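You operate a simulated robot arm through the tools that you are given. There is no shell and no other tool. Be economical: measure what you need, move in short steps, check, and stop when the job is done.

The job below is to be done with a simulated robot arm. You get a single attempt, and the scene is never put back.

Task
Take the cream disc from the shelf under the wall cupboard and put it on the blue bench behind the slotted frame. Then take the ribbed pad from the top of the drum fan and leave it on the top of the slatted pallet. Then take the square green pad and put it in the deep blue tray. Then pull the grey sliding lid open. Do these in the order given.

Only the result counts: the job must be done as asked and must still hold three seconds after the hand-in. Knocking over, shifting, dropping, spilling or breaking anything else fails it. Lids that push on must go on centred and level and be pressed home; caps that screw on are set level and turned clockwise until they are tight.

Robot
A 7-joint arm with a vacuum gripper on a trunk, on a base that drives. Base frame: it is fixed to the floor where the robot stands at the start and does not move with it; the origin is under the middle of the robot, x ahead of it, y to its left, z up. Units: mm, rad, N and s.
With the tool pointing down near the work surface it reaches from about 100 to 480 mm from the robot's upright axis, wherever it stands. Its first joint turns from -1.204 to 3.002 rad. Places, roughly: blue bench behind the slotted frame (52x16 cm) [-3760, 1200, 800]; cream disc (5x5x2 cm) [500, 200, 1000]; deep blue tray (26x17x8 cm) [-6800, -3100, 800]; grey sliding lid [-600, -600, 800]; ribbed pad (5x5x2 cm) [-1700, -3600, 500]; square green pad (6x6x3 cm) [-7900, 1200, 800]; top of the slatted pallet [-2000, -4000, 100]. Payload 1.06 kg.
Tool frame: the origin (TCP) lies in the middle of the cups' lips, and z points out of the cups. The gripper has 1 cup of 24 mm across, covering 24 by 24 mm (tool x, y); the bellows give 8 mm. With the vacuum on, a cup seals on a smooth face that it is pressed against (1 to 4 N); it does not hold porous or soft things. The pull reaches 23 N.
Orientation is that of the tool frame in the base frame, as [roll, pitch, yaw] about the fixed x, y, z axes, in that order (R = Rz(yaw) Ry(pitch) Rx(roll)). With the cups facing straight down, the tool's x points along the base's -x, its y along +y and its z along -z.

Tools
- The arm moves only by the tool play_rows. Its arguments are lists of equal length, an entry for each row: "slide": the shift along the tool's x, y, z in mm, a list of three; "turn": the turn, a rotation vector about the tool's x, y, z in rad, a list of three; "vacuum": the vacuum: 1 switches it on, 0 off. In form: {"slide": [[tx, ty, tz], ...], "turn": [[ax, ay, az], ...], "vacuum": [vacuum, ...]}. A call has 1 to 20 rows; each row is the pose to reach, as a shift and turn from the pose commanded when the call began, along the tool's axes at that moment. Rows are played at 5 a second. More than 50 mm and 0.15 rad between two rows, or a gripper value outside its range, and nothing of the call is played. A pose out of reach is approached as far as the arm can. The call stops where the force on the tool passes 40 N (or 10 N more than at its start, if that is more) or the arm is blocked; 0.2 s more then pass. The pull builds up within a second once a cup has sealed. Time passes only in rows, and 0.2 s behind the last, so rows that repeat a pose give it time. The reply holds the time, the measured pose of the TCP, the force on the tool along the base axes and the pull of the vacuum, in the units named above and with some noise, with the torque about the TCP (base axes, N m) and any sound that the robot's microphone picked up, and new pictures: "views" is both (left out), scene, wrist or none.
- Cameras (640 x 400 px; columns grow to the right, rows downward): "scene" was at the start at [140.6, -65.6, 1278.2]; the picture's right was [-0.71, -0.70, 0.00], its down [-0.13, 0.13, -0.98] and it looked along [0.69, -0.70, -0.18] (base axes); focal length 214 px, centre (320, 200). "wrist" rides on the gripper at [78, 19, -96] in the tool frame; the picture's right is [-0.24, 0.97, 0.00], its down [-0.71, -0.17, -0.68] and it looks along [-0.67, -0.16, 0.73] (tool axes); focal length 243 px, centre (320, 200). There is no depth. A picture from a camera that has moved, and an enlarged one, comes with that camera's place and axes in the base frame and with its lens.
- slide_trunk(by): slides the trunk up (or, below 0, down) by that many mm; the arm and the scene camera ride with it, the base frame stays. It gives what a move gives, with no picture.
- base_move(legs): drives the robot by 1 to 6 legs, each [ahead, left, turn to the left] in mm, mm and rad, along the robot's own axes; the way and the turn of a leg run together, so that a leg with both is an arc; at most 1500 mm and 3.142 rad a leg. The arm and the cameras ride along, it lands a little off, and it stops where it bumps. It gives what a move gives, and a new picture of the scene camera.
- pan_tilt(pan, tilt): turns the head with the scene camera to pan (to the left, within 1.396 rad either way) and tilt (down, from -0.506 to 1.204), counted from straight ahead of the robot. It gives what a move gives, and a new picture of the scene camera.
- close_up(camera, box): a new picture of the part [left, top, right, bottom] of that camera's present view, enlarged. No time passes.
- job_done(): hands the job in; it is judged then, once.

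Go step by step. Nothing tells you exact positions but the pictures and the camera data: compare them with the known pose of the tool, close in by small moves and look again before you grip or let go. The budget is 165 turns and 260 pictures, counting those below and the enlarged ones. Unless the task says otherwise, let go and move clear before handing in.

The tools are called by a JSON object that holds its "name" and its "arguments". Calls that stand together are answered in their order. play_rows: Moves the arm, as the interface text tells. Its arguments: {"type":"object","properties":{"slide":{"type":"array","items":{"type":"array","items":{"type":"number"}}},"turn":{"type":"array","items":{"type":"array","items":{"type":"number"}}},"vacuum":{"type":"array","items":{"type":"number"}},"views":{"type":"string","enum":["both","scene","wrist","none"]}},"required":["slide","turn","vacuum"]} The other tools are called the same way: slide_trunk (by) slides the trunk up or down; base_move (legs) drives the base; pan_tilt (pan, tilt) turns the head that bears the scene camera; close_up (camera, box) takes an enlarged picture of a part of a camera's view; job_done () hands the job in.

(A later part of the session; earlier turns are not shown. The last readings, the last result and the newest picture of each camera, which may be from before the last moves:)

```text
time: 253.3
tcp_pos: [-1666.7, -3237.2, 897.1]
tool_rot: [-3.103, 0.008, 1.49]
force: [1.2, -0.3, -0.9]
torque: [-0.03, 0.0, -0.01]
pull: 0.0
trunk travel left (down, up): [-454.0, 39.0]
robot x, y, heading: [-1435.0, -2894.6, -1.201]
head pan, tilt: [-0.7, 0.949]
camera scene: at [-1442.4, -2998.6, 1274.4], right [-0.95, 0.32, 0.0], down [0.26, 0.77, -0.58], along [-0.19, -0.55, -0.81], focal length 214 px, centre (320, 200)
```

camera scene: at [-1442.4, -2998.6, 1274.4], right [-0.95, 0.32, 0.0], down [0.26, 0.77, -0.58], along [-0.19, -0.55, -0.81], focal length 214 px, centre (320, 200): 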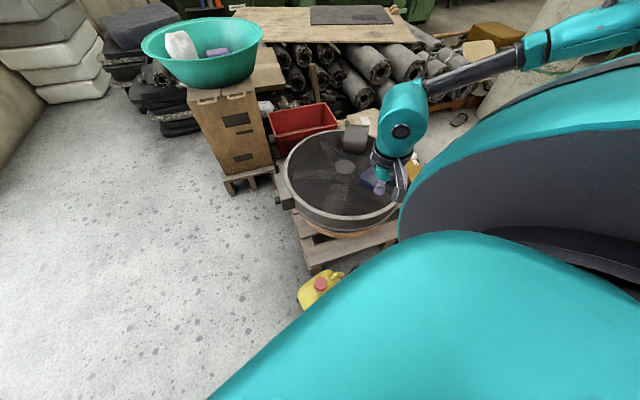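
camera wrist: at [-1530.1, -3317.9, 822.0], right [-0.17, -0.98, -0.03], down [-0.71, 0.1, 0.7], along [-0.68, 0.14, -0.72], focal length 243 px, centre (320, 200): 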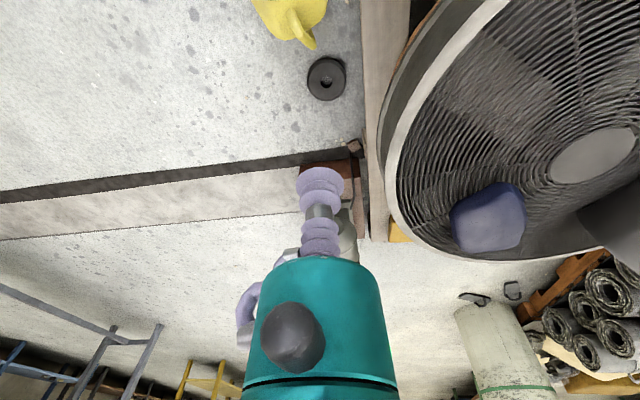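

Blocked by the jug's clearance again. I go around at a larger distance.

{"name": "base_move", "arguments": {"legs": [[-66, 25, 0], [-167, -429, 0], [75, -29, 0]]}}

{"name": "close_up", "arguments": {"camera": "wrist", "box": [0, 0, 640, 400]}}

```text
time: 258.9
tcp_pos: [-2133.9, -3245.7, 895.9]
tool_rot: [-3.102, 0.008, 1.482]
force: [0.3, -0.5, 0.0]
torque: [0.0, -0.01, 0.03]
pull: 0.1
trunk travel left (down, up): [-454.0, 39.0]
robot x, y, heading: [-1897.9, -2905.9, -1.208]
head pan, tilt: [-0.7, 0.949]
camera scene: at [-1908.0, -3009.5, 1274.2], right [-0.94, 0.33, 0.0], down [0.27, 0.77, -0.58], along [-0.19, -0.55, -0.81], focal length 214 px, centre (320, 200)
```

scene: 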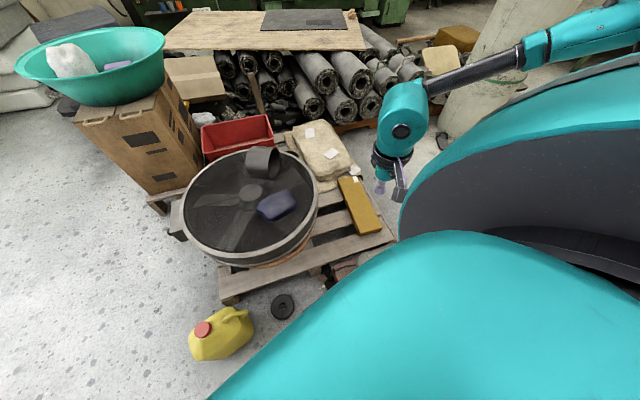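

```text
1.00 times, centred on (320, 200) of wrist (not enlarged: the box is as wide or as high as the picture)
camera zoom: at [-2103.6, -3169.0, 991.2], right [0.95, -0.32, -0.03], down [-0.21, -0.69, 0.7], along [-0.25, -0.65, -0.72], focal length 243 px, centre (320, 200)
```

zoom: 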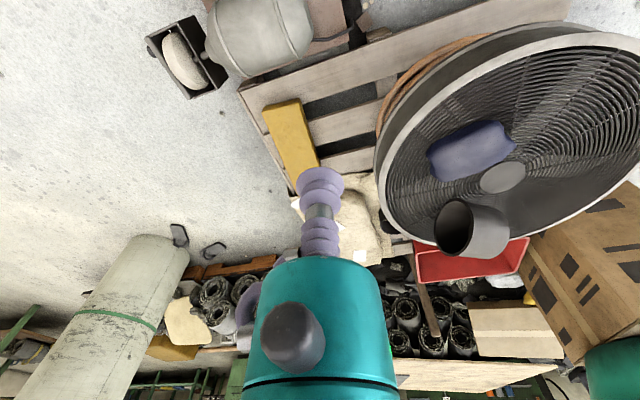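

{"name": "close_up", "arguments": {"camera": "wrist", "box": [310, 0, 430, 75]}}

{"name": "close_up", "arguments": {"camera": "scene", "box": [220, 170, 400, 330]}}

```text
5.33 times, centred on (370, 38) of wrist
camera zoom: at [-2103.6, -3169.0, 991.2], right [0.95, -0.32, -0.03], down [-0.21, -0.69, 0.7], along [-0.25, -0.65, -0.72], focal length 1294 px, centre (53, 1067)
```

zoom: 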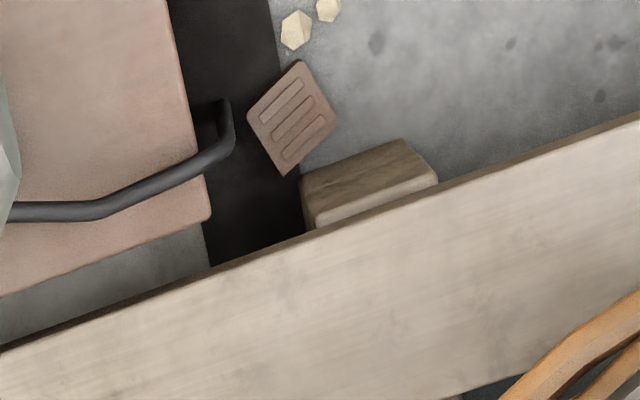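

```text
2.50 times, centred on (310, 250) of scene
camera zoom: at [-1908.0, -3009.5, 1274.2], right [-0.94, 0.33, 0.0], down [0.27, 0.77, -0.58], along [-0.19, -0.55, -0.81], focal length 536 px, centre (345, 75)
```

zoom: 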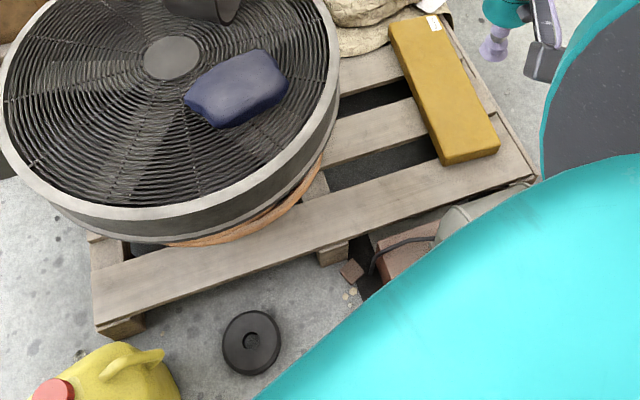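

The pad is confirmed on the floor at (−2030, −3337). I creep closer between ring and grinder block to learn how near I can stand.

{"name": "base_move", "arguments": {"legs": [[54, -40, 0]]}}

{"name": "base_move", "arguments": {"legs": [[60, -48, 0]]}}

```text
time: 259.9
tcp_pos: [-2125.8, -3305.3, 897.9]
tool_rot: [-3.102, 0.009, 1.481]
force: [1.2, 0.1, 0.4]
torque: [0.01, 0.1, 0.02]
pull: 0.0
trunk travel left (down, up): [-454.0, 39.0]
robot x, y, heading: [-1892.3, -2959.7, -1.207]
head pan, tilt: [-0.7, 0.949]
camera scene: at [-1900.4, -3069.2, 1274.4], right [-0.94, 0.33, 0.0], down [0.27, 0.77, -0.58], along [-0.19, -0.55, -0.81], focal length 214 px, centre (320, 200)
```

scene: 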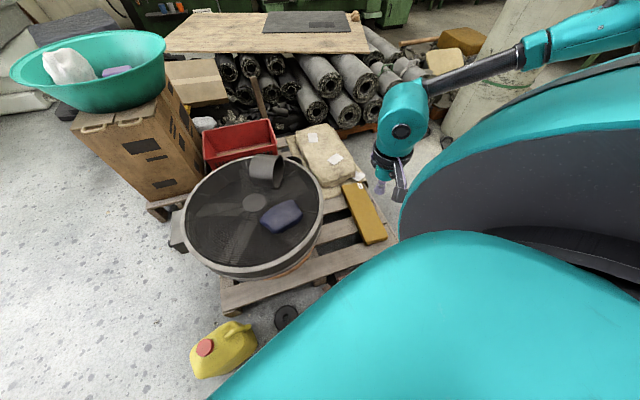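

```text
time: 260.8
tcp_pos: [-2127.2, -3305.7, 897.5]
tool_rot: [-3.104, 0.008, 1.48]
force: [-0.2, -0.1, -0.2]
torque: [0.02, 0.02, -0.01]
pull: 0.1
trunk travel left (down, up): [-454.0, 39.0]
robot x, y, heading: [-1896.1, -2962.5, -1.211]
head pan, tilt: [-0.7, 0.949]
stopped in leg 1: the robot was blocked; the commanded pose is now the measured one
camera scene: at [-1902.3, -3069.5, 1274.4], right [-0.94, 0.33, 0.0], down [0.27, 0.77, -0.58], along [-0.19, -0.55, -0.81], focal length 214 px, centre (320, 200)
```

scene: 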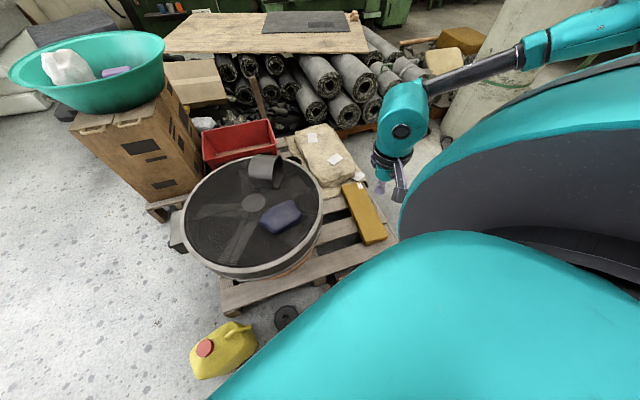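

Blocked exactly as the clearance model predicts. I test how low the arm can reach over the pad: first move above it.

{"name": "play_rows", "arguments": {"slide": [[-8, 33, 0], [-16, 66, 0], [-23, 99, 0], [-23, 99, 0]], "turn": [[-0.039, 0, -0.1], [-0.039, 0, -0.2], [-0.039, 0, -0.3], [-0.039, 0, -0.3]], "vacuum": [0, 0, 0, 0], "views": "none"}}

{"name": "slide_trunk", "arguments": {"by": -300}}

{"name": "play_rows", "arguments": {"slide": [[0, 0, 40], [0, 0, 80], [0, 0, 120], [0, 0, 160], [0, 0, 200]], "turn": [[0, 0, 0], [0, 0, 0], [0, 0, 0], [0, 0, 0], [0, 0, 0]], "vacuum": [0, 0, 0, 0, 0]}}

```text
time: 261.8
tcp_pos: [-2031.2, -3337.6, 894.0]
tool_rot: [-3.141, 0.002, 1.781]
force: [0.0, 0.1, -0.3]
torque: [0.0, 0.03, 0.0]
pull: 0.1
trunk travel left (down, up): [-454.0, 39.0]
robot x, y, heading: [-1895.3, -2962.7, -1.208]
head pan, tilt: [-0.7, 0.949]
```

```text
time: 264.8
tcp_pos: [-2030.6, -3337.9, 593.7]
tool_rot: [3.141, 0.005, 1.78]
force: [-0.2, 1.2, -0.3]
torque: [0.04, 0.03, -0.02]
pull: 0.0
trunk travel left (down, up): [-154.0, 339.0]
robot x, y, heading: [-1892.7, -2968.3, -1.217]
head pan, tilt: [-0.7, 0.949]
```

```text
time: 265.9
tcp_pos: [-2029.4, -3336.1, 393.2]
tool_rot: [3.14, 0.004, 1.781]
force: [0.5, -0.6, -0.3]
torque: [0.0, 0.03, -0.03]
pull: 0.1
trunk travel left (down, up): [-154.0, 339.0]
robot x, y, heading: [-1894.5, -2963.2, -1.213]
head pan, tilt: [-0.7, 0.949]
camera scene: at [-1866.7, -3164.0, 956.3], right [-0.94, 0.33, 0.0], down [0.27, 0.77, -0.58], along [-0.19, -0.55, -0.81], focal length 214 px, centre (320, 200)
camera wrist: at [-2029.0, -3256.2, 489.1], right [1.0, -0.03, 0.0], down [-0.02, -0.73, 0.69], along [-0.02, -0.69, -0.73], focal length 243 px, centre (320, 200)
```

scene: 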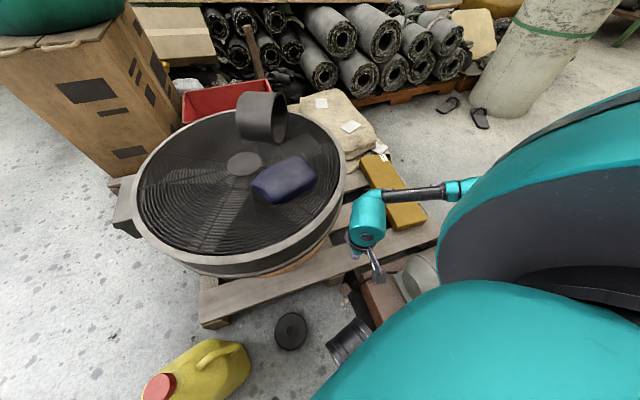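
wrist: 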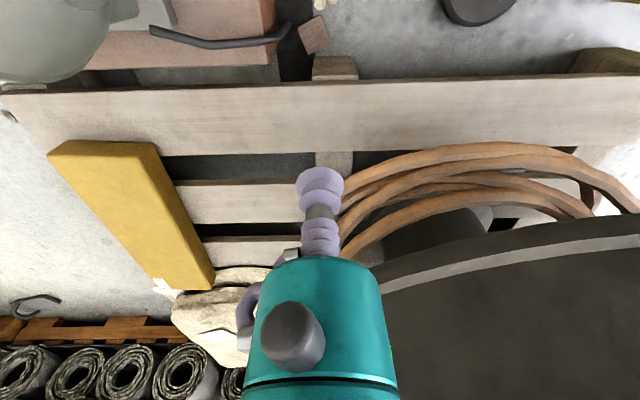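

Good: the arm reaches deep here. I check the gripper geometry before going to the floor.

{"name": "close_up", "arguments": {"camera": "scene", "box": [320, 180, 420, 300]}}

{"name": "close_up", "arguments": {"camera": "wrist", "box": [220, 0, 420, 130]}}

```text
3.33 times, centred on (370, 240) of scene
camera zoom: at [-1866.7, -3164.0, 956.3], right [-0.94, 0.33, 0.0], down [0.27, 0.77, -0.58], along [-0.19, -0.55, -0.81], focal length 715 px, centre (153, 67)
```

zoom: 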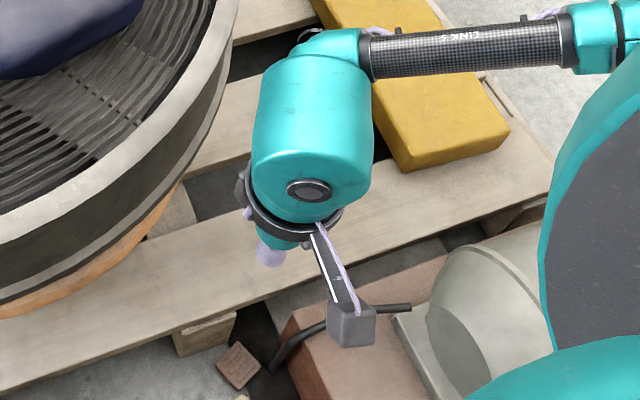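

```text
3.08 times, centred on (320, 65) of wrist
camera zoom: at [-2029.0, -3256.2, 489.1], right [1.0, -0.03, 0.0], down [-0.02, -0.73, 0.69], along [-0.02, -0.69, -0.73], focal length 746 px, centre (320, 615)
```

zoom: 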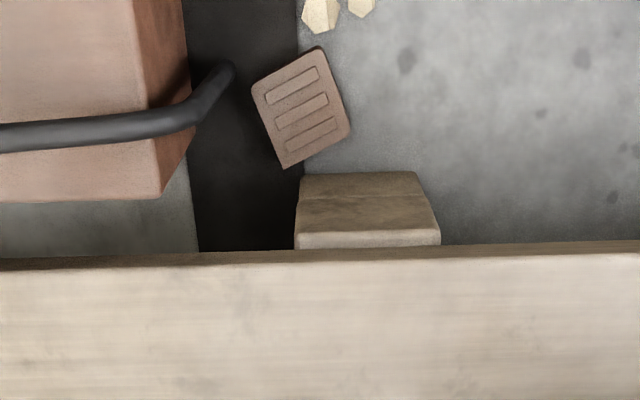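

I refine: pad centre (−2037, −3332, 20). To avoid slat, foot block and cord I need yaw ≈0.7, so I turn the tool there at this height.

{"name": "play_rows", "arguments": {"slide": [[0, 0, 0], [0, 0, 0], [0, 0, 0], [0, 0, 0], [0, 0, 0], [0, 0, 0], [0, 0, 0], [-14, -12, 0]], "turn": [[0, 0, 0.14], [0, 0, 0.28], [0, 0, 0.42], [0, 0, 0.56], [0, 0, 0.7], [0, 0, 0.84], [0, 0, 0.98], [0, 0, 1.08]], "vacuum": [0, 0, 0, 0, 0, 0, 0, 0], "views": "wrist"}}

```text
time: 267.8
tcp_pos: [-2040.3, -3355.0, 393.7]
tool_rot: [3.14, 0.001, 0.699]
force: [-0.7, -1.3, 0.0]
torque: [-0.02, -0.01, 0.0]
pull: 0.0
trunk travel left (down, up): [-154.0, 339.0]
robot x, y, heading: [-1890.4, -2964.1, -1.211]
head pan, tilt: [-0.7, 0.949]
camera wrist: at [-1968.2, -3317.8, 489.1], right [0.44, -0.9, 0.0], down [-0.65, -0.32, 0.69], along [-0.61, -0.31, -0.73], focal length 243 px, centre (320, 200)
```

wrist: 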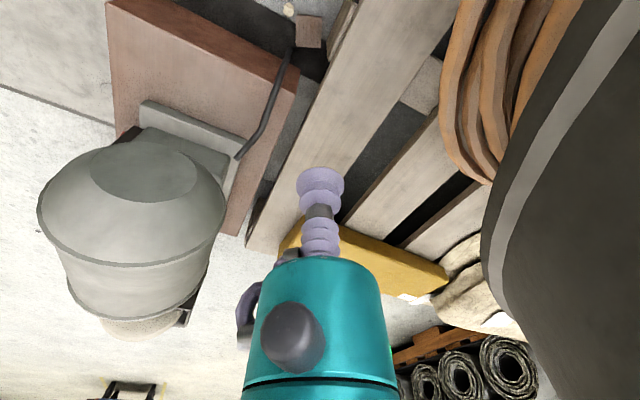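

Yaw 0.7 is reachable. I shift over the pad and crouch further.

{"name": "play_rows", "arguments": {"slide": [[10, -13, 0], [20, -25, 0]], "turn": [[0, 0, 0], [0, 0, 0]], "vacuum": [0, 0], "views": "none"}}

{"name": "slide_trunk", "arguments": {"by": -75}}

{"name": "slide_trunk", "arguments": {"by": -70}}

{"name": "close_up", "arguments": {"camera": "wrist", "box": [0, 0, 640, 400]}}

```text
time: 268.4
tcp_pos: [-2041.2, -3320.3, 393.2]
tool_rot: [3.139, 0.004, 0.7]
force: [0.4, -0.4, -0.1]
torque: [-0.03, -0.01, 0.0]
pull: 0.1
trunk travel left (down, up): [-154.0, 339.0]
robot x, y, heading: [-1894.4, -2963.4, -1.21]
head pan, tilt: [-0.7, 0.949]
```

```text
time: 269.5
tcp_pos: [-2039.7, -3320.2, 319.0]
tool_rot: [3.138, 0.002, 0.7]
force: [-0.2, -1.0, -0.5]
torque: [0.01, -0.01, 0.0]
pull: 0.0
trunk travel left (down, up): [-79.0, 414.0]
robot x, y, heading: [-1892.6, -2962.1, -1.216]
head pan, tilt: [-0.7, 0.949]
```

```text
time: 270.6
tcp_pos: [-2040.9, -3322.2, 248.6]
tool_rot: [3.137, 0.0, 0.698]
force: [0.5, 0.2, -0.6]
torque: [0.0, -0.02, 0.03]
pull: 0.0
trunk travel left (down, up): [-9.0, 484.0]
robot x, y, heading: [-1891.3, -2964.1, -1.211]
head pan, tilt: [-0.7, 0.949]
```

```text
1.00 times, centred on (320, 200) of wrist (not enlarged: the box is as wide or as high as the picture)
camera zoom: at [-1968.7, -3285.8, 344.3], right [0.45, -0.89, 0.0], down [-0.65, -0.32, 0.69], along [-0.61, -0.31, -0.73], focal length 243 px, centre (320, 200)
```

zoom: 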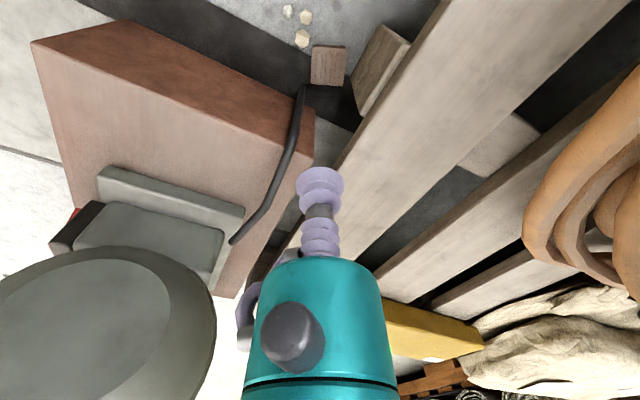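

Pad confirmed at (−2038, −3333). I lower to z ≈ 95 and check.

{"name": "play_rows", "arguments": {"slide": [[0, 0, 40], [0, 0, 80], [0, 0, 120], [0, 0, 150]], "turn": [[0, 0, 0], [0, 0, 0], [0, 0, 0], [0, 0, 0]], "vacuum": [0, 0, 0, 0]}}

```text
time: 271.6
tcp_pos: [-2041.0, -3321.5, 96.4]
tool_rot: [3.139, 0.002, 0.701]
force: [0.2, -0.7, -0.2]
torque: [0.03, 0.0, -0.02]
pull: 0.1
trunk travel left (down, up): [-9.0, 484.0]
robot x, y, heading: [-1895.7, -2964.7, -1.212]
head pan, tilt: [-0.7, 0.949]
camera scene: at [-1850.7, -3206.7, 808.0], right [-0.94, 0.33, 0.0], down [0.27, 0.77, -0.58], along [-0.19, -0.55, -0.81], focal length 214 px, centre (320, 200)
camera wrist: at [-1969.3, -3285.5, 192.7], right [0.45, -0.89, 0.0], down [-0.65, -0.32, 0.69], along [-0.61, -0.31, -0.73], focal length 243 px, centre (320, 200)
```

scene: 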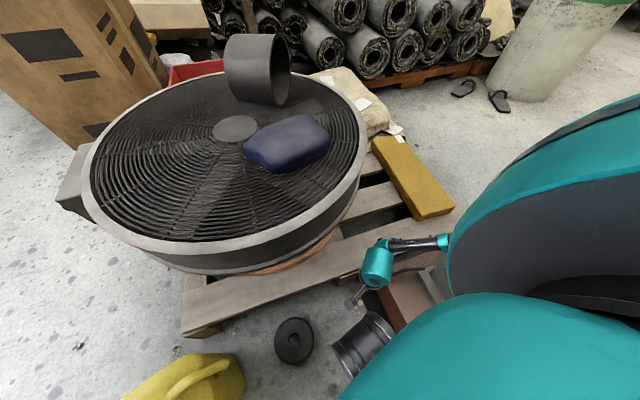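
wrist: 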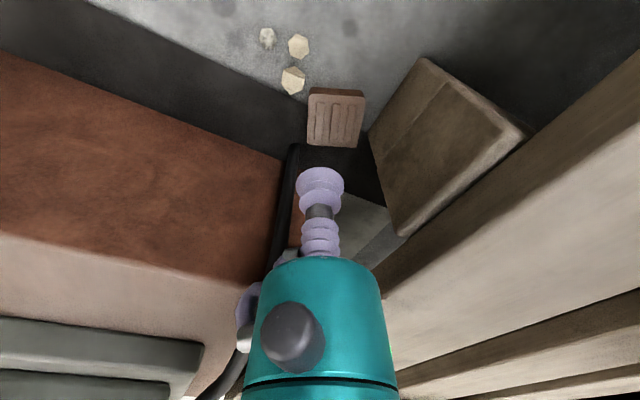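

Very close; between cord and foot block there is room. I shift 4 mm and descend.

{"name": "play_rows", "arguments": {"slide": [[2.7, 3, 20], [2.7, 3, 40], [2.7, 3, 56]], "turn": [[0, 0, 0], [0, 0, 0], [0, 0, 0]], "vacuum": [0, 0, 0], "views": "wrist"}}

```text
time: 272.4
tcp_pos: [-2036.0, -3322.6, 41.6]
tool_rot: [3.139, 0.002, 0.7]
force: [-0.2, 0.5, -0.1]
torque: [0.0, 0.03, -0.03]
pull: 0.1
trunk travel left (down, up): [-9.0, 484.0]
robot x, y, heading: [-1893.6, -2959.4, -1.211]
head pan, tilt: [-0.7, 0.949]
camera wrist: at [-1965.8, -3285.9, 138.3], right [0.45, -0.89, 0.0], down [-0.65, -0.32, 0.69], along [-0.61, -0.31, -0.73], focal length 243 px, centre (320, 200)
```

wrist: 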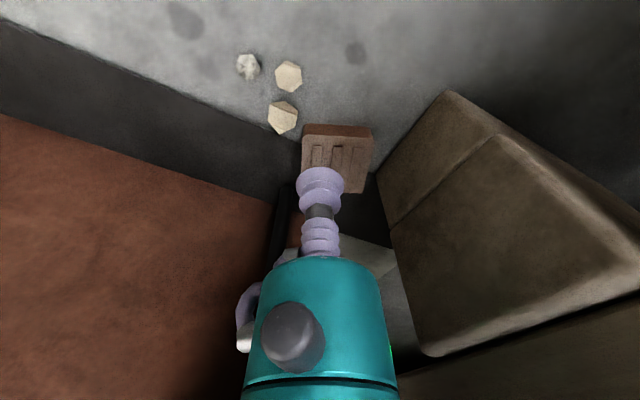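

{"name": "play_rows", "arguments": {"slide": [[0, 2, 12], [0, 2, 18], [0, 2, 21], [0, 2, 23], [0, 2, 23]], "turn": [[0, 0, 0], [0, 0, 0], [0, 0, 0], [0, 0, 0], [0, 0, 0]], "vacuum": [0, 1, 1, 1, 1], "views": "wrist"}}

```text
time: 273.6
tcp_pos: [-2035.2, -3324.0, 19.9]
tool_rot: [3.139, 0.0, 0.699]
force: [-0.1, 0.1, 0.9]
torque: [0.03, 0.04, 0.01]
pull: 23.0
trunk travel left (down, up): [-9.0, 484.0]
robot x, y, heading: [-1894.2, -2961.7, -1.211]
head pan, tilt: [-0.7, 0.949]
camera wrist: at [-1963.9, -3288.5, 114.8], right [0.45, -0.9, 0.0], down [-0.65, -0.32, 0.69], along [-0.61, -0.31, -0.73], focal length 243 px, centre (320, 200)
```

wrist: 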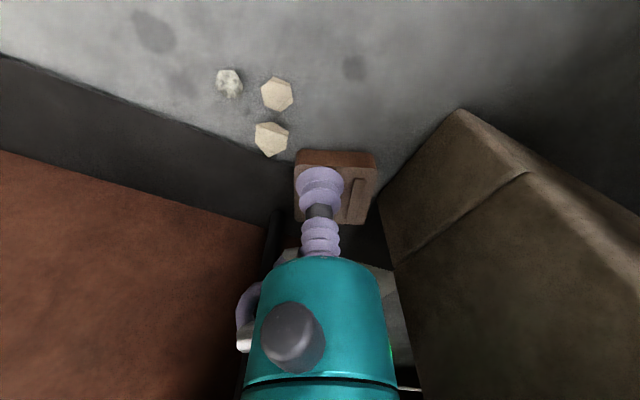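

Sealed again at 23 N. I lift straight up, then move over the front slat toward (−2100, −3408).

{"name": "play_rows", "arguments": {"slide": [[0, 0, -10], [0, 0, -50], [0, 0, -95], [0, 0, -140], [0, 0, -185], [0, 0, -230], [0, 0, -245]], "turn": [[0, 0, 0], [0, 0, 0], [0, 0, 0], [0, 0, 0], [0, 0, 0], [0, 0, 0], [0, 0, 0]], "vacuum": [1, 1, 1, 1, 1, 1, 1], "views": "none"}}

{"name": "play_rows", "arguments": {"slide": [[-35, 7, 0], [-70, 15, 0], [-104, 22, 0], [-104, 22, 0]], "turn": [[0, 0, 0], [0, 0, 0], [0, 0, 0], [0, 0, 0]], "vacuum": [1, 1, 1, 1]}}

```text
time: 275.1
tcp_pos: [-2036.4, -3324.5, 265.5]
tool_rot: [3.139, 0.002, 0.701]
force: [-0.4, 0.4, -0.5]
torque: [-0.01, -0.05, 0.03]
pull: 23.3
trunk travel left (down, up): [-9.0, 484.0]
robot x, y, heading: [-1891.9, -2962.0, -1.213]
head pan, tilt: [-0.7, 0.949]
```

```text
time: 276.1
tcp_pos: [-2101.5, -3409.6, 266.2]
tool_rot: [3.138, 0.001, 0.7]
force: [-0.5, -0.5, -0.5]
torque: [0.03, 0.0, -0.02]
pull: 23.0
trunk travel left (down, up): [-9.0, 484.0]
robot x, y, heading: [-1893.9, -2961.5, -1.211]
head pan, tilt: [-0.7, 0.949]
camera scene: at [-1850.7, -3206.8, 808.0], right [-0.94, 0.33, 0.0], down [0.27, 0.77, -0.58], along [-0.19, -0.55, -0.81], focal length 214 px, centre (320, 200)
camera wrist: at [-2030.3, -3373.8, 361.2], right [0.45, -0.89, 0.0], down [-0.65, -0.32, 0.69], along [-0.61, -0.31, -0.73], focal length 243 px, centre (320, 200)
```

scene: 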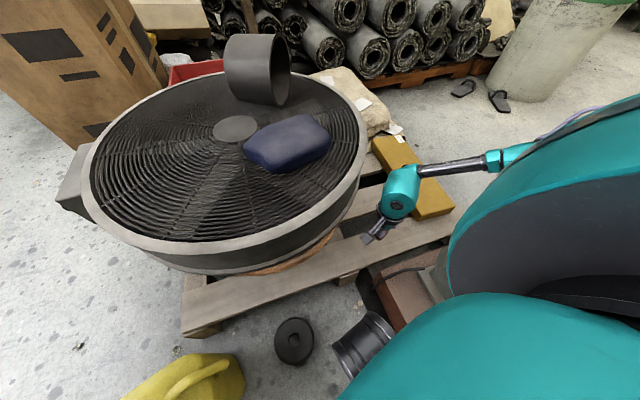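
wrist: 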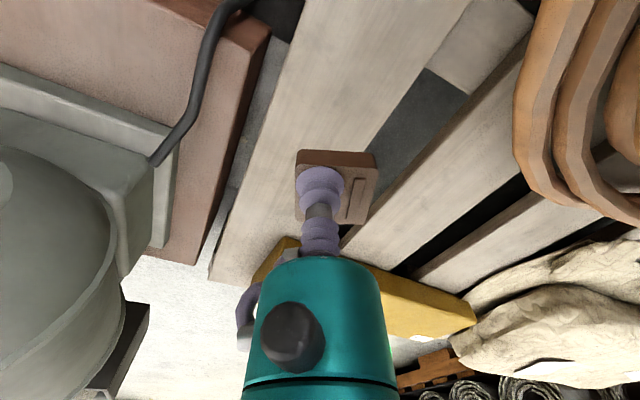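

The slat's centre is slightly further in; I shift 16 mm and lower.

{"name": "play_rows", "arguments": {"slide": [[-8, 14, 0], [-8, 14, 40], [-8, 14, 80], [-8, 14, 100]], "turn": [[0, 0, 0], [0, 0, 0], [0, 0, 0], [0, 0, 0]], "vacuum": [1, 1, 1, 1], "views": "wrist"}}

```text
time: 277.1
tcp_pos: [-2098.4, -3425.8, 166.2]
tool_rot: [3.138, 0.001, 0.699]
force: [-0.6, -0.4, -1.2]
torque: [-0.02, 0.01, 0.01]
pull: 22.7
trunk travel left (down, up): [-9.0, 484.0]
robot x, y, heading: [-1894.8, -2960.9, -1.212]
head pan, tilt: [-0.7, 0.949]
camera wrist: at [-2026.4, -3389.1, 261.5], right [0.45, -0.89, 0.0], down [-0.65, -0.32, 0.69], along [-0.61, -0.31, -0.73], focal length 243 px, centre (320, 200)
```

wrist: 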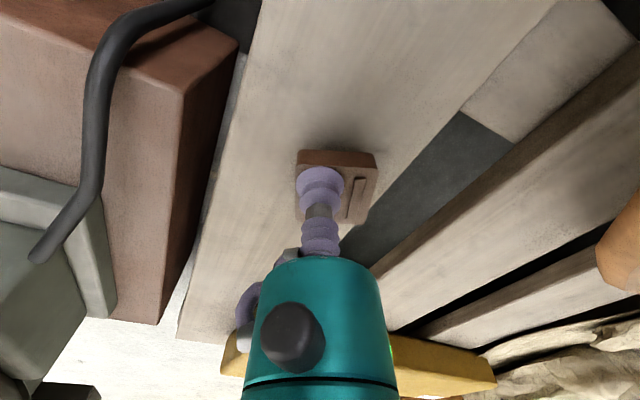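

Centred enough on the slat. I step down to contact.

{"name": "play_rows", "arguments": {"slide": [[-3, -5, 4], [-3, -5, 8], [-3, -5, 12]], "turn": [[0, 0, 0], [0, 0, 0], [0, 0, 0]], "vacuum": [1, 1, 1], "views": "none"}}

{"name": "close_up", "arguments": {"camera": "wrist", "box": [220, 100, 420, 230]}}

```text
time: 277.9
tcp_pos: [-2102.6, -3423.1, 151.6]
tool_rot: [3.139, 0.001, 0.7]
force: [-0.5, 0.8, 0.4]
torque: [0.04, 0.01, 0.01]
pull: 22.3
trunk travel left (down, up): [-9.0, 484.0]
robot x, y, heading: [-1895.1, -2965.4, -1.212]
head pan, tilt: [-0.7, 0.949]
```

```text
3.08 times, centred on (320, 165) of wrist
camera zoom: at [-2031.9, -3386.6, 248.3], right [0.45, -0.89, 0.0], down [-0.65, -0.32, 0.69], along [-0.61, -0.31, -0.73], focal length 746 px, centre (320, 308)
```

zoom: 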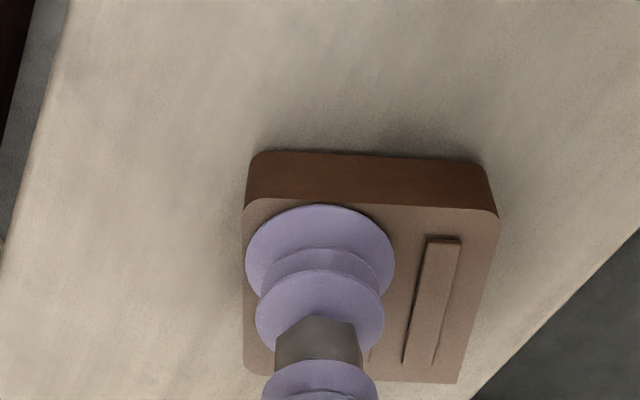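

{"name": "play_rows", "arguments": {"slide": [[0, -8, 0], [0, -10, 3], [0, -10, 6], [0, -10, 8]], "turn": [[0, 0, 0], [0, 0, 0], [0, 0, 0], [0, 0, 0]], "vacuum": [1, 1, 1, 1], "views": "none"}}

{"name": "close_up", "arguments": {"camera": "wrist", "box": [180, 70, 460, 245]}}

```text
time: 278.9
tcp_pos: [-2110.5, -3414.1, 145.4]
tool_rot: [3.139, 0.002, 0.701]
force: [-0.7, 1.2, 16.9]
torque: [0.0, -0.01, 0.0]
pull: 23.2
trunk travel left (down, up): [-9.0, 484.0]
robot x, y, heading: [-1892.2, -2963.8, -1.209]
head pan, tilt: [-0.7, 0.949]
```

```text
2.29 times, centred on (320, 158) of wrist
camera zoom: at [-2037.9, -3379.0, 241.1], right [0.45, -0.9, 0.0], down [-0.65, -0.32, 0.69], along [-0.61, -0.31, -0.73], focal length 555 px, centre (320, 297)
```

zoom: 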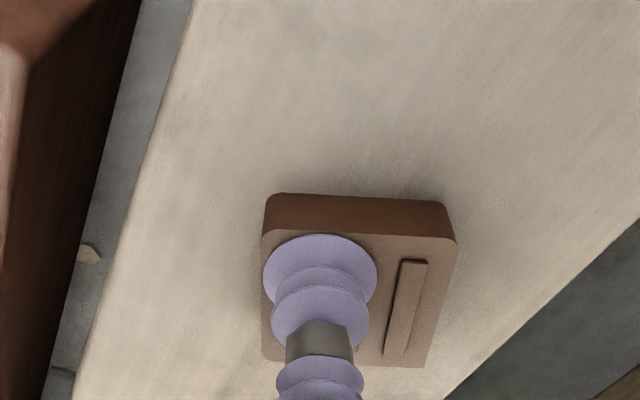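

Firm contact (17 N) and well on the slat. I ease off, release, wait and lift.

{"name": "play_rows", "arguments": {"slide": [[0, 0, -2], [0, 0, -2], [0, 0, -2], [0, 0, -2], [0, 0, -2], [0, 0, -2], [0, 0, -5], [0, 0, -20], [0, 0, -60], [0, 0, -100], [0, 0, -140]], "turn": [[0, 0, 0], [0, 0, 0], [0, 0, 0], [0, 0, 0], [0, 0, 0], [0, 0, 0], [0, 0, 0], [0, 0, 0], [0, 0, 0], [0, 0, 0], [0, 0, 0]], "vacuum": [1, 0, 0, 0, 0, 0, 0, 0, 0, 0, 0], "views": "wrist"}}

```text
time: 281.4
tcp_pos: [-2109.6, -3414.1, 283.5]
tool_rot: [3.142, 0.002, 0.7]
force: [-0.6, 1.2, -0.7]
torque: [0.02, 0.01, -0.02]
pull: 0.1
trunk travel left (down, up): [-9.0, 484.0]
robot x, y, heading: [-1895.9, -2964.2, -1.215]
head pan, tilt: [-0.7, 0.949]
camera wrist: at [-2038.1, -3378.3, 378.9], right [0.45, -0.89, 0.0], down [-0.65, -0.32, 0.69], along [-0.61, -0.31, -0.73], focal length 243 px, centre (320, 200)
```

wrist: 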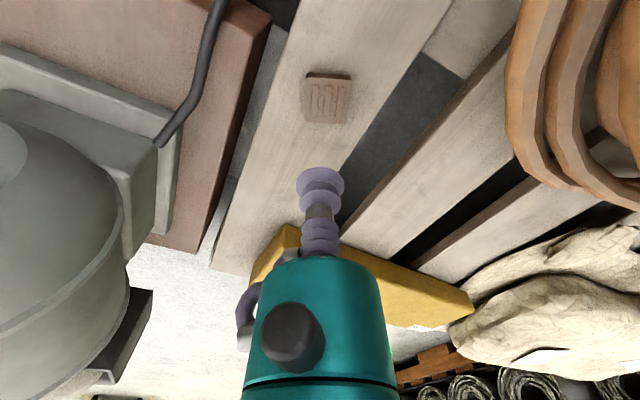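

Task 2 is done: the pad lies on the slat. I raise the trunk, fold the arm, and drive back up the aisle toward the −x end of the hall.

{"name": "slide_trunk", "arguments": {"by": 445}}

{"name": "play_rows", "arguments": {"slide": [[0, 0, -25], [10, -5, -50], [25, -12, -75], [40, -20, -100], [60, -28, -120], [80, -36, -130], [100, -45, -140], [118, -53, -150]], "turn": [[0, 0, -0.13], [0, 0, -0.26], [0, 0, -0.39], [0, 0, -0.52], [0, 0, -0.65], [0, 0, -0.78], [0, 0, -0.9], [0, 0, -1.0]], "vacuum": [0, 0, 0, 0, 0, 0, 0, 0], "views": "none"}}

{"name": "base_move", "arguments": {"legs": [[-304, 328, 0], [-1357, 510, 0], [-1123, 422, 0], [0, 0, -1.93], [1500, 0, 0], [1500, 0, 0]]}}

```text
refused: 445 is not a number from -400 to 400
```

```text
time: 283.1
tcp_pos: [-2059.1, -3315.4, 426.0]
tool_rot: [3.141, 0.0, 1.701]
force: [0.7, 0.6, 0.0]
torque: [0.0, -0.01, -0.01]
pull: 0.0
out of reach, approached as far as the arm can: row 8
trunk travel left (down, up): [-9.0, 484.0]
robot x, y, heading: [-1892.8, -2963.7, -1.212]
head pan, tilt: [-0.7, 0.949]
```

```text
time: 294.7
tcp_pos: [-1867.0, -1378.4, 422.3]
tool_rot: [3.139, -0.011, 1.743]
force: [-0.2, -0.6, 0.2]
torque: [-0.02, 0.04, 0.01]
pull: 0.1
trunk travel left (down, up): [-9.0, 484.0]
robot x, y, heading: [-1715.6, -1018.4, -1.172]
head pan, tilt: [-0.7, 0.949]
stopped in leg 3: the robot was blocked; the commanded pose is now the measured one
camera scene: at [-1664.2, -1267.6, 806.0], right [-0.96, 0.3, 0.0], down [0.24, 0.78, -0.57], along [-0.17, -0.55, -0.82], focal length 214 px, centre (320, 200)
```

scene: 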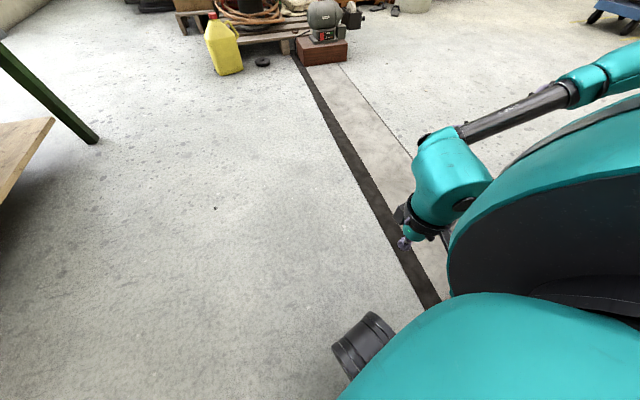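

The trunk lift had been refused, so my low elbow met the table edge. I back off sideways, raise the trunk properly in two steps and look at the table.

{"name": "base_move", "arguments": {"legs": [[51, 120, 0]]}}

{"name": "slide_trunk", "arguments": {"by": 400}}

{"name": "slide_trunk", "arguments": {"by": 45}}

{"name": "play_rows", "arguments": {"slide": [[-10, 0, -40], [-20, 0, -80], [-20, 0, -120], [-20, 0, -150]], "turn": [[0, 0, 0], [0, 0, 0], [0, 0, 0], [0, 0, 0]], "vacuum": [0, 0, 0, 0], "views": "wrist"}}

```text
time: 296.4
tcp_pos: [-1739.5, -1374.2, 426.5]
tool_rot: [-3.134, -0.002, 1.739]
force: [0.1, 0.3, -0.4]
torque: [-0.01, 0.02, 0.02]
pull: 0.2
trunk travel left (down, up): [-9.0, 484.0]
robot x, y, heading: [-1584.5, -1022.6, -1.177]
head pan, tilt: [-0.7, 0.949]
camera scene: at [-1533.0, -1260.7, 808.0], right [-0.95, 0.3, 0.0], down [0.24, 0.78, -0.58], along [-0.17, -0.56, -0.81], focal length 214 px, centre (320, 200)
```

scene: 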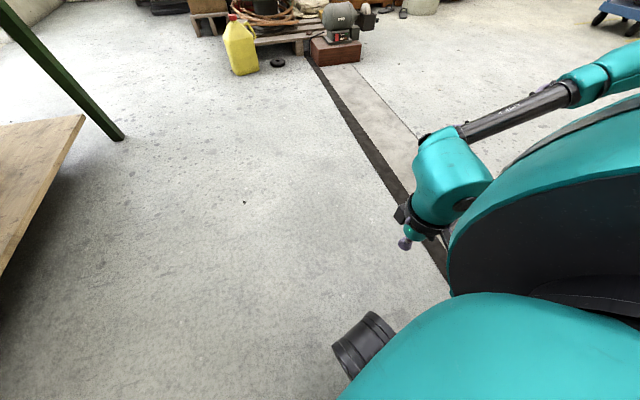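

```text
time: 300.2
tcp_pos: [-1739.4, -1373.5, 826.2]
tool_rot: [-3.134, -0.002, 1.74]
force: [-0.1, -0.4, -0.4]
torque: [0.0, -0.05, 0.03]
pull: 0.0
trunk travel left (down, up): [-409.0, 84.0]
robot x, y, heading: [-1584.5, -1015.8, -1.172]
head pan, tilt: [-0.7, 0.949]
```

```text
time: 301.1
tcp_pos: [-1739.1, -1373.8, 870.4]
tool_rot: [-3.134, -0.003, 1.74]
force: [-0.5, 1.2, 0.7]
torque: [0.01, -0.03, 0.02]
pull: 0.0
trunk travel left (down, up): [-454.0, 39.0]
robot x, y, heading: [-1582.8, -1018.3, -1.175]
head pan, tilt: [-0.7, 0.949]
```

```text
time: 302.1
tcp_pos: [-1734.1, -1393.2, 1022.7]
tool_rot: [-3.134, -0.005, 1.741]
force: [0.4, 1.0, -0.5]
torque: [0.01, -0.04, -0.02]
pull: 0.1
trunk travel left (down, up): [-454.0, 39.0]
robot x, y, heading: [-1589.1, -1017.7, -1.179]
head pan, tilt: [-0.7, 0.949]
camera wrist: at [-1728.7, -1314.2, 1117.6], right [1.0, -0.07, -0.01], down [-0.04, -0.73, 0.68], along [-0.05, -0.68, -0.73], focal length 243 px, centre (320, 200)
```

wrist: 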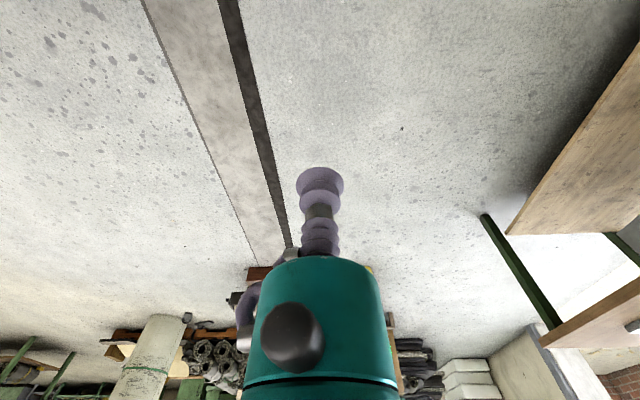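

Now up in the corridor and along it to −x.

{"name": "base_move", "arguments": {"legs": [[-1043, 434, 0], [0, 0, -1.965], [1500, 0, 0], [1500, 0, 0]]}}

{"name": "pan_tilt", "arguments": {"pan": -0.1, "tilt": 0.3}}

```text
time: 326.7
tcp_pos: [-4885.7, 345.2, 1022.4]
tool_rot: [-3.134, -0.003, -0.222]
force: [-0.5, 0.2, 0.6]
torque: [0.01, 0.02, 0.02]
pull: 0.1
trunk travel left (down, up): [-454.0, 39.0]
robot x, y, heading: [-4596.8, 66.0, -3.134]
head pan, tilt: [-0.7, 0.949]
camera scene: at [-4692.1, 111.3, 1274.3], right [0.64, 0.77, 0.0], down [0.63, -0.52, -0.58], along [-0.45, 0.37, -0.81], focal length 214 px, centre (320, 200)
```

scene: 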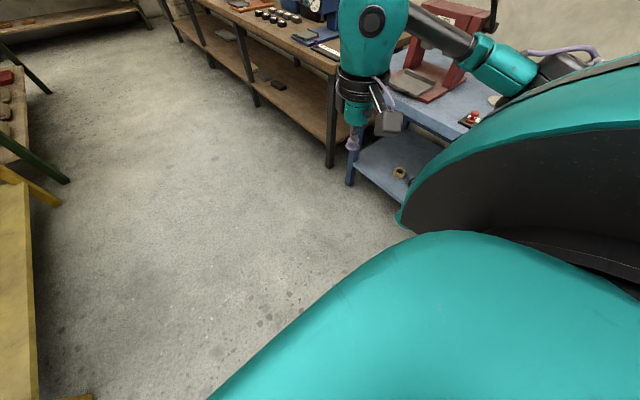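

```text
time: 327.7
tcp_pos: [-4886.7, 346.7, 1021.5]
tool_rot: [-3.135, -0.002, -0.221]
force: [0.5, -0.2, -0.1]
torque: [-0.02, -0.02, 0.0]
pull: 0.1
trunk travel left (down, up): [-454.0, 39.0]
robot x, y, heading: [-4596.1, 63.4, -3.134]
head pan, tilt: [-0.099, 0.3]
camera scene: at [-4729.0, 73.5, 1330.2], right [0.09, 1.0, 0.0], down [0.3, -0.03, -0.95], along [-0.95, 0.09, -0.3], focal length 214 px, centre (320, 200)
```

scene: 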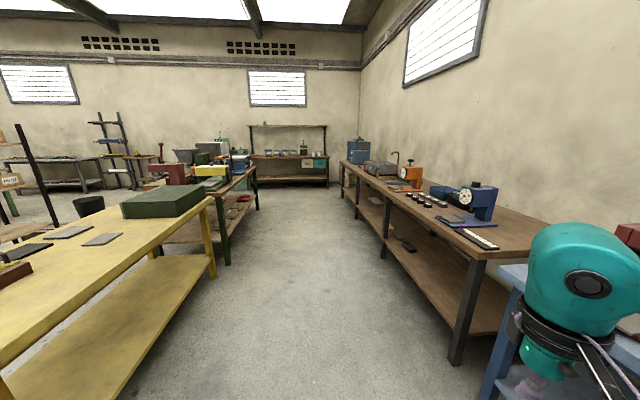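

The brown bench along the right leads to x≈−8000. I drive 2.8 m ahead and look right.

{"name": "base_move", "arguments": {"legs": [[1500, 0, 0], [1300, 0, 0]]}}

{"name": "pan_tilt", "arguments": {"pan": -0.5, "tilt": 0.4}}

```text
time: 341.1
tcp_pos: [-7654.6, 330.2, 1021.7]
tool_rot: [-3.135, -0.002, -0.237]
force: [-0.2, -0.1, 0.1]
torque: [-0.01, -0.02, 0.02]
pull: 0.0
trunk travel left (down, up): [-454.0, 39.0]
robot x, y, heading: [-7363.1, 46.3, 3.13]
head pan, tilt: [-0.099, 0.3]
camera scene: at [-7501.4, 56.3, 1330.2], right [0.11, 0.99, 0.0], down [0.29, -0.03, -0.96], along [-0.95, 0.1, -0.3], focal length 214 px, centre (320, 200)
```

scene: 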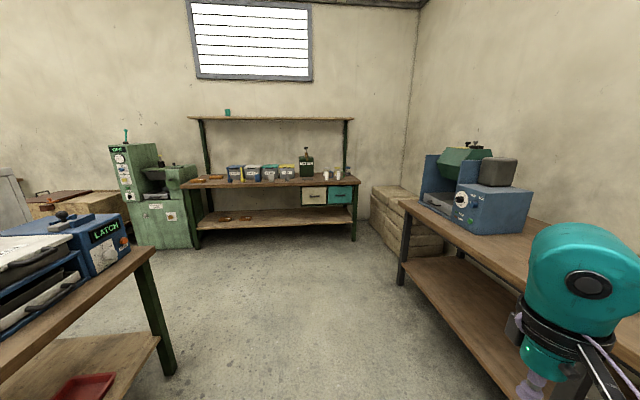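

```text
time: 342.0
tcp_pos: [-7653.9, 329.9, 1020.7]
tool_rot: [-3.134, -0.002, -0.238]
force: [0.2, -0.5, -1.0]
torque: [0.01, -0.05, -0.03]
pull: 0.1
trunk travel left (down, up): [-454.0, 39.0]
robot x, y, heading: [-7368.8, 46.1, 3.128]
head pan, tilt: [-0.499, 0.4]
camera scene: at [-7489.4, 91.2, 1321.0], right [0.49, 0.87, 0.0], down [0.34, -0.19, -0.92], along [-0.8, 0.45, -0.39], focal length 214 px, centre (320, 200)
```

scene: 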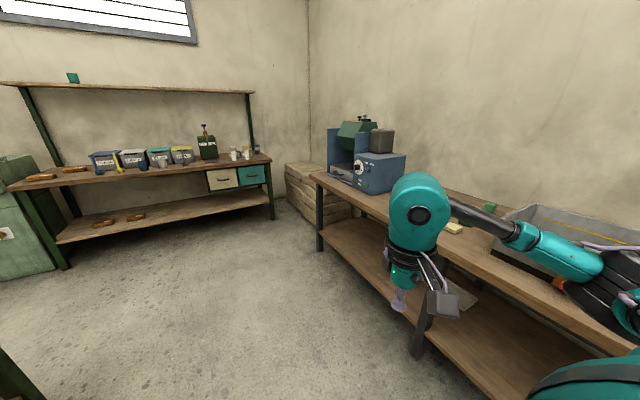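

{"name": "close_up", "arguments": {"camera": "scene", "box": [320, 100, 560, 280]}}

{"name": "close_up", "arguments": {"camera": "wrist", "box": [0, 0, 640, 400]}}

```text
2.22 times, centred on (440, 190) of scene
camera zoom: at [-7489.4, 91.2, 1321.0], right [0.49, 0.87, 0.0], down [0.34, -0.19, -0.92], along [-0.8, 0.45, -0.39], focal length 477 px, centre (53, 222)
```

zoom: 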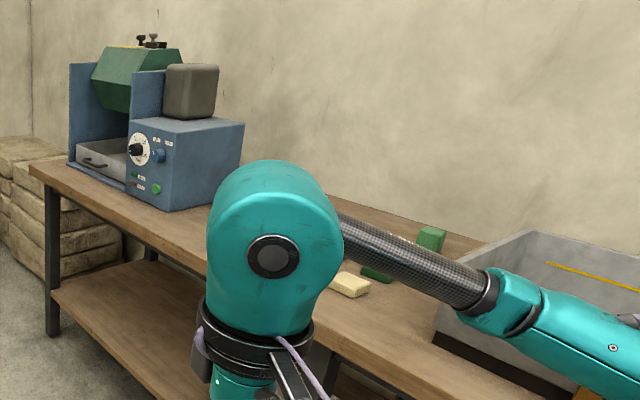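

```text
1.00 times, centred on (320, 200) of wrist (not enlarged: the box is as wide or as high as the picture)
camera zoom: at [-7582.9, 292.6, 1117.2], right [-0.46, -0.89, -0.01], down [-0.65, 0.33, 0.68], along [-0.61, 0.32, -0.73], focal length 243 px, centre (320, 200)
```

zoom: 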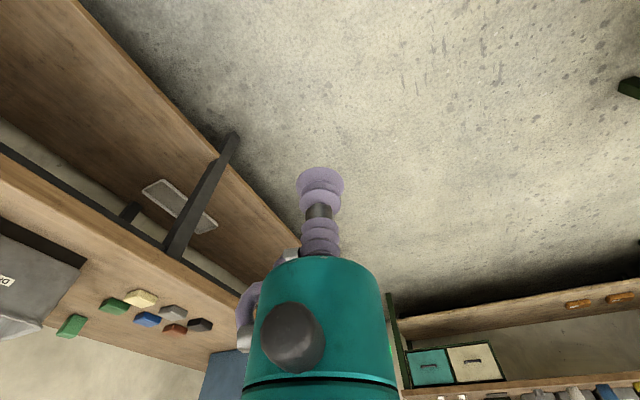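

Several coloured pads lie on the bench. I zoom in on them.

{"name": "close_up", "arguments": {"camera": "wrist", "box": [40, 275, 230, 350]}}

```text
3.37 times, centred on (135, 312) of wrist
camera zoom: at [-7582.9, 292.6, 1117.2], right [-0.46, -0.89, -0.01], down [-0.65, 0.33, 0.68], along [-0.61, 0.32, -0.73], focal length 817 px, centre (943, -179)
```

zoom: 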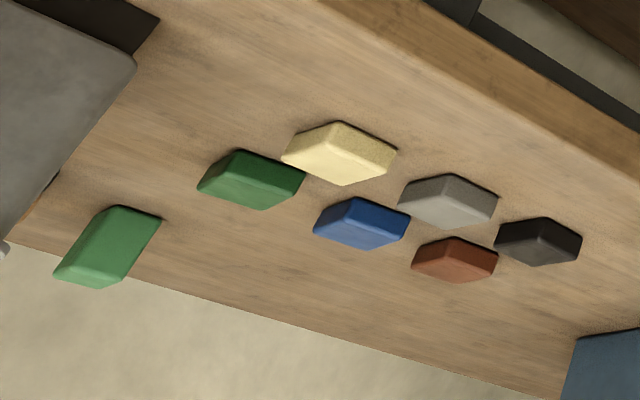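

The dark square green pad is at about (−7930, 1140). I drive toward it, with the bench ahead-right.

{"name": "base_move", "arguments": {"legs": [[434, -500, 0], [0, 0, -0.456]]}}

{"name": "pan_tilt", "arguments": {"pan": -0.7, "tilt": 0.6}}

{"name": "close_up", "arguments": {"camera": "wrist", "box": [0, 0, 640, 400]}}

```text
time: 348.2
tcp_pos: [-7924.2, 929.5, 1021.6]
tool_rot: [-3.134, -0.002, -0.687]
force: [0.4, -0.1, 0.6]
torque: [-0.01, -0.02, 0.02]
pull: 0.0
trunk travel left (down, up): [-454.0, 39.0]
robot x, y, heading: [-7788.7, 548.7, 2.679]
head pan, tilt: [-0.499, 0.4]
camera scene: at [-7880.7, 643.3, 1321.0], right [0.82, 0.57, 0.0], down [0.22, -0.32, -0.92], along [-0.53, 0.75, -0.39], focal length 214 px, centre (320, 200)
```

scene: 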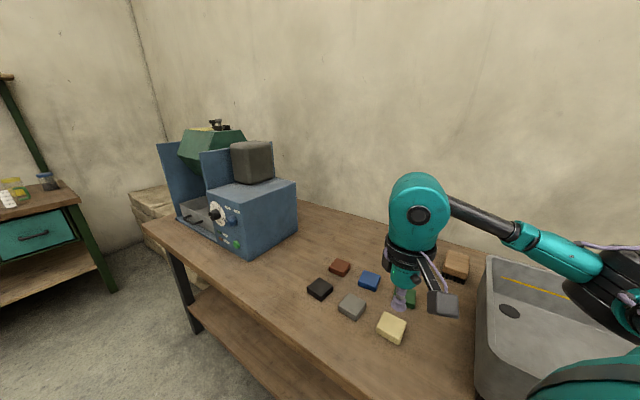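

```text
time: 348.9
tcp_pos: [-7924.4, 930.3, 1021.2]
tool_rot: [-3.133, -0.002, -0.687]
force: [0.3, 0.0, -0.8]
torque: [0.0, 0.0, 0.0]
pull: 0.0
trunk travel left (down, up): [-454.0, 39.0]
robot x, y, heading: [-7794.2, 546.9, 2.686]
head pan, tilt: [-0.7, 0.6]
camera scene: at [-7862.9, 648.5, 1302.8], right [0.92, 0.4, 0.0], down [0.23, -0.52, -0.83], along [-0.33, 0.76, -0.56], focal length 214 px, centre (320, 200)
```

scene: 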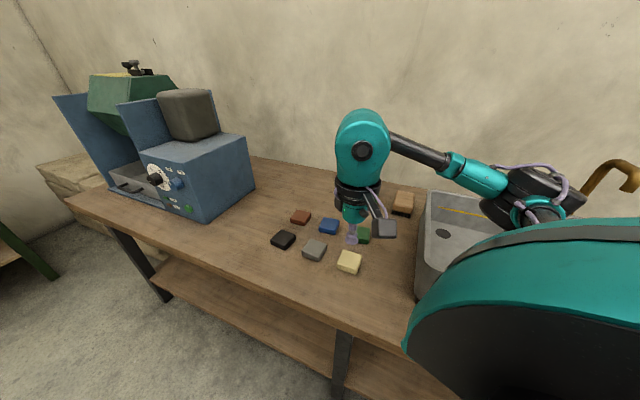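

```text
1.00 times, centred on (320, 200) of wrist (not enlarged: the box is as wide or as high as the picture)
camera zoom: at [-7876.9, 864.6, 1117.1], right [-0.8, -0.6, -0.01], down [-0.44, 0.58, 0.68], along [-0.41, 0.55, -0.73], focal length 243 px, centre (320, 200)
```

zoom: 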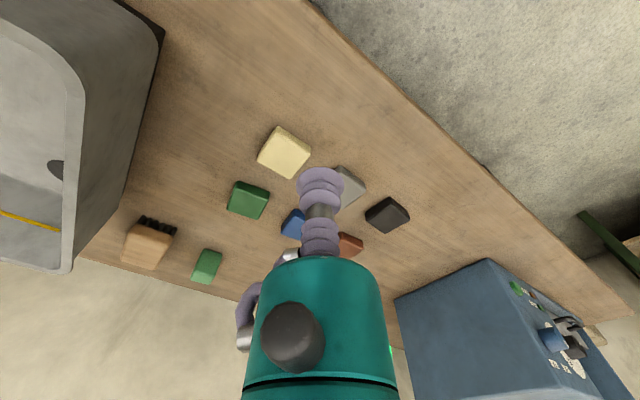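

The square green pad is at about (−7940, 1155); a table leg stands near x≈−7930, so I approach from its +x side.

{"name": "base_move", "arguments": {"legs": [[8, -190, 0]]}}

{"name": "close_up", "arguments": {"camera": "wrist", "box": [0, 0, 640, 400]}}

```text
time: 351.2
tcp_pos: [-7848.7, 1100.8, 1021.2]
tool_rot: [-3.134, -0.001, -0.689]
force: [0.1, 0.8, 0.0]
torque: [-0.01, -0.01, 0.0]
pull: 0.1
trunk travel left (down, up): [-454.0, 39.0]
robot x, y, heading: [-7717.8, 718.7, 2.681]
head pan, tilt: [-0.7, 0.6]
camera scene: at [-7786.9, 820.0, 1302.7], right [0.92, 0.4, 0.0], down [0.23, -0.52, -0.82], along [-0.33, 0.76, -0.57], focal length 214 px, centre (320, 200)
```

scene: 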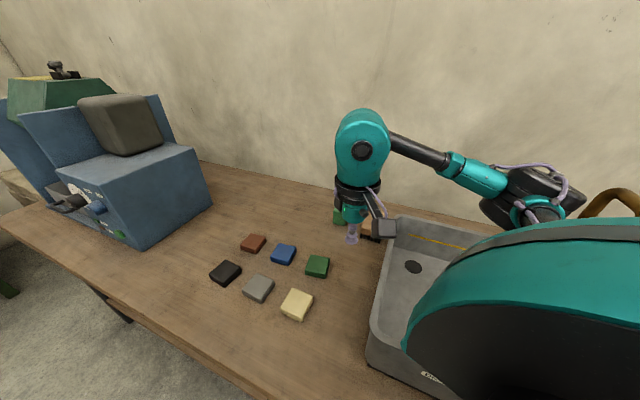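

```text
1.00 times, centred on (320, 200) of wrist (not enlarged: the box is as wide or as high as the picture)
camera zoom: at [-7801.0, 1036.0, 1117.1], right [-0.8, -0.6, -0.01], down [-0.44, 0.58, 0.68], along [-0.41, 0.55, -0.73], focal length 243 px, centre (320, 200)
```

zoom: 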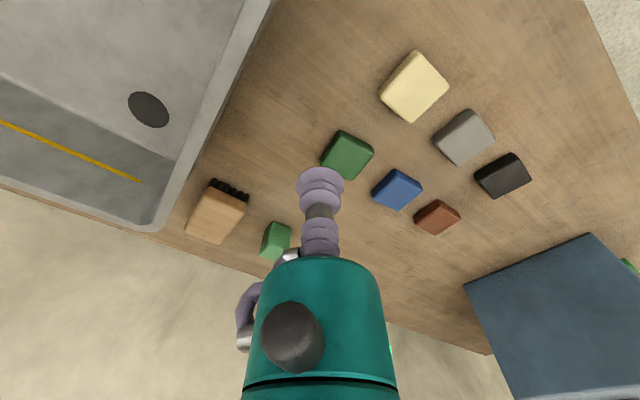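

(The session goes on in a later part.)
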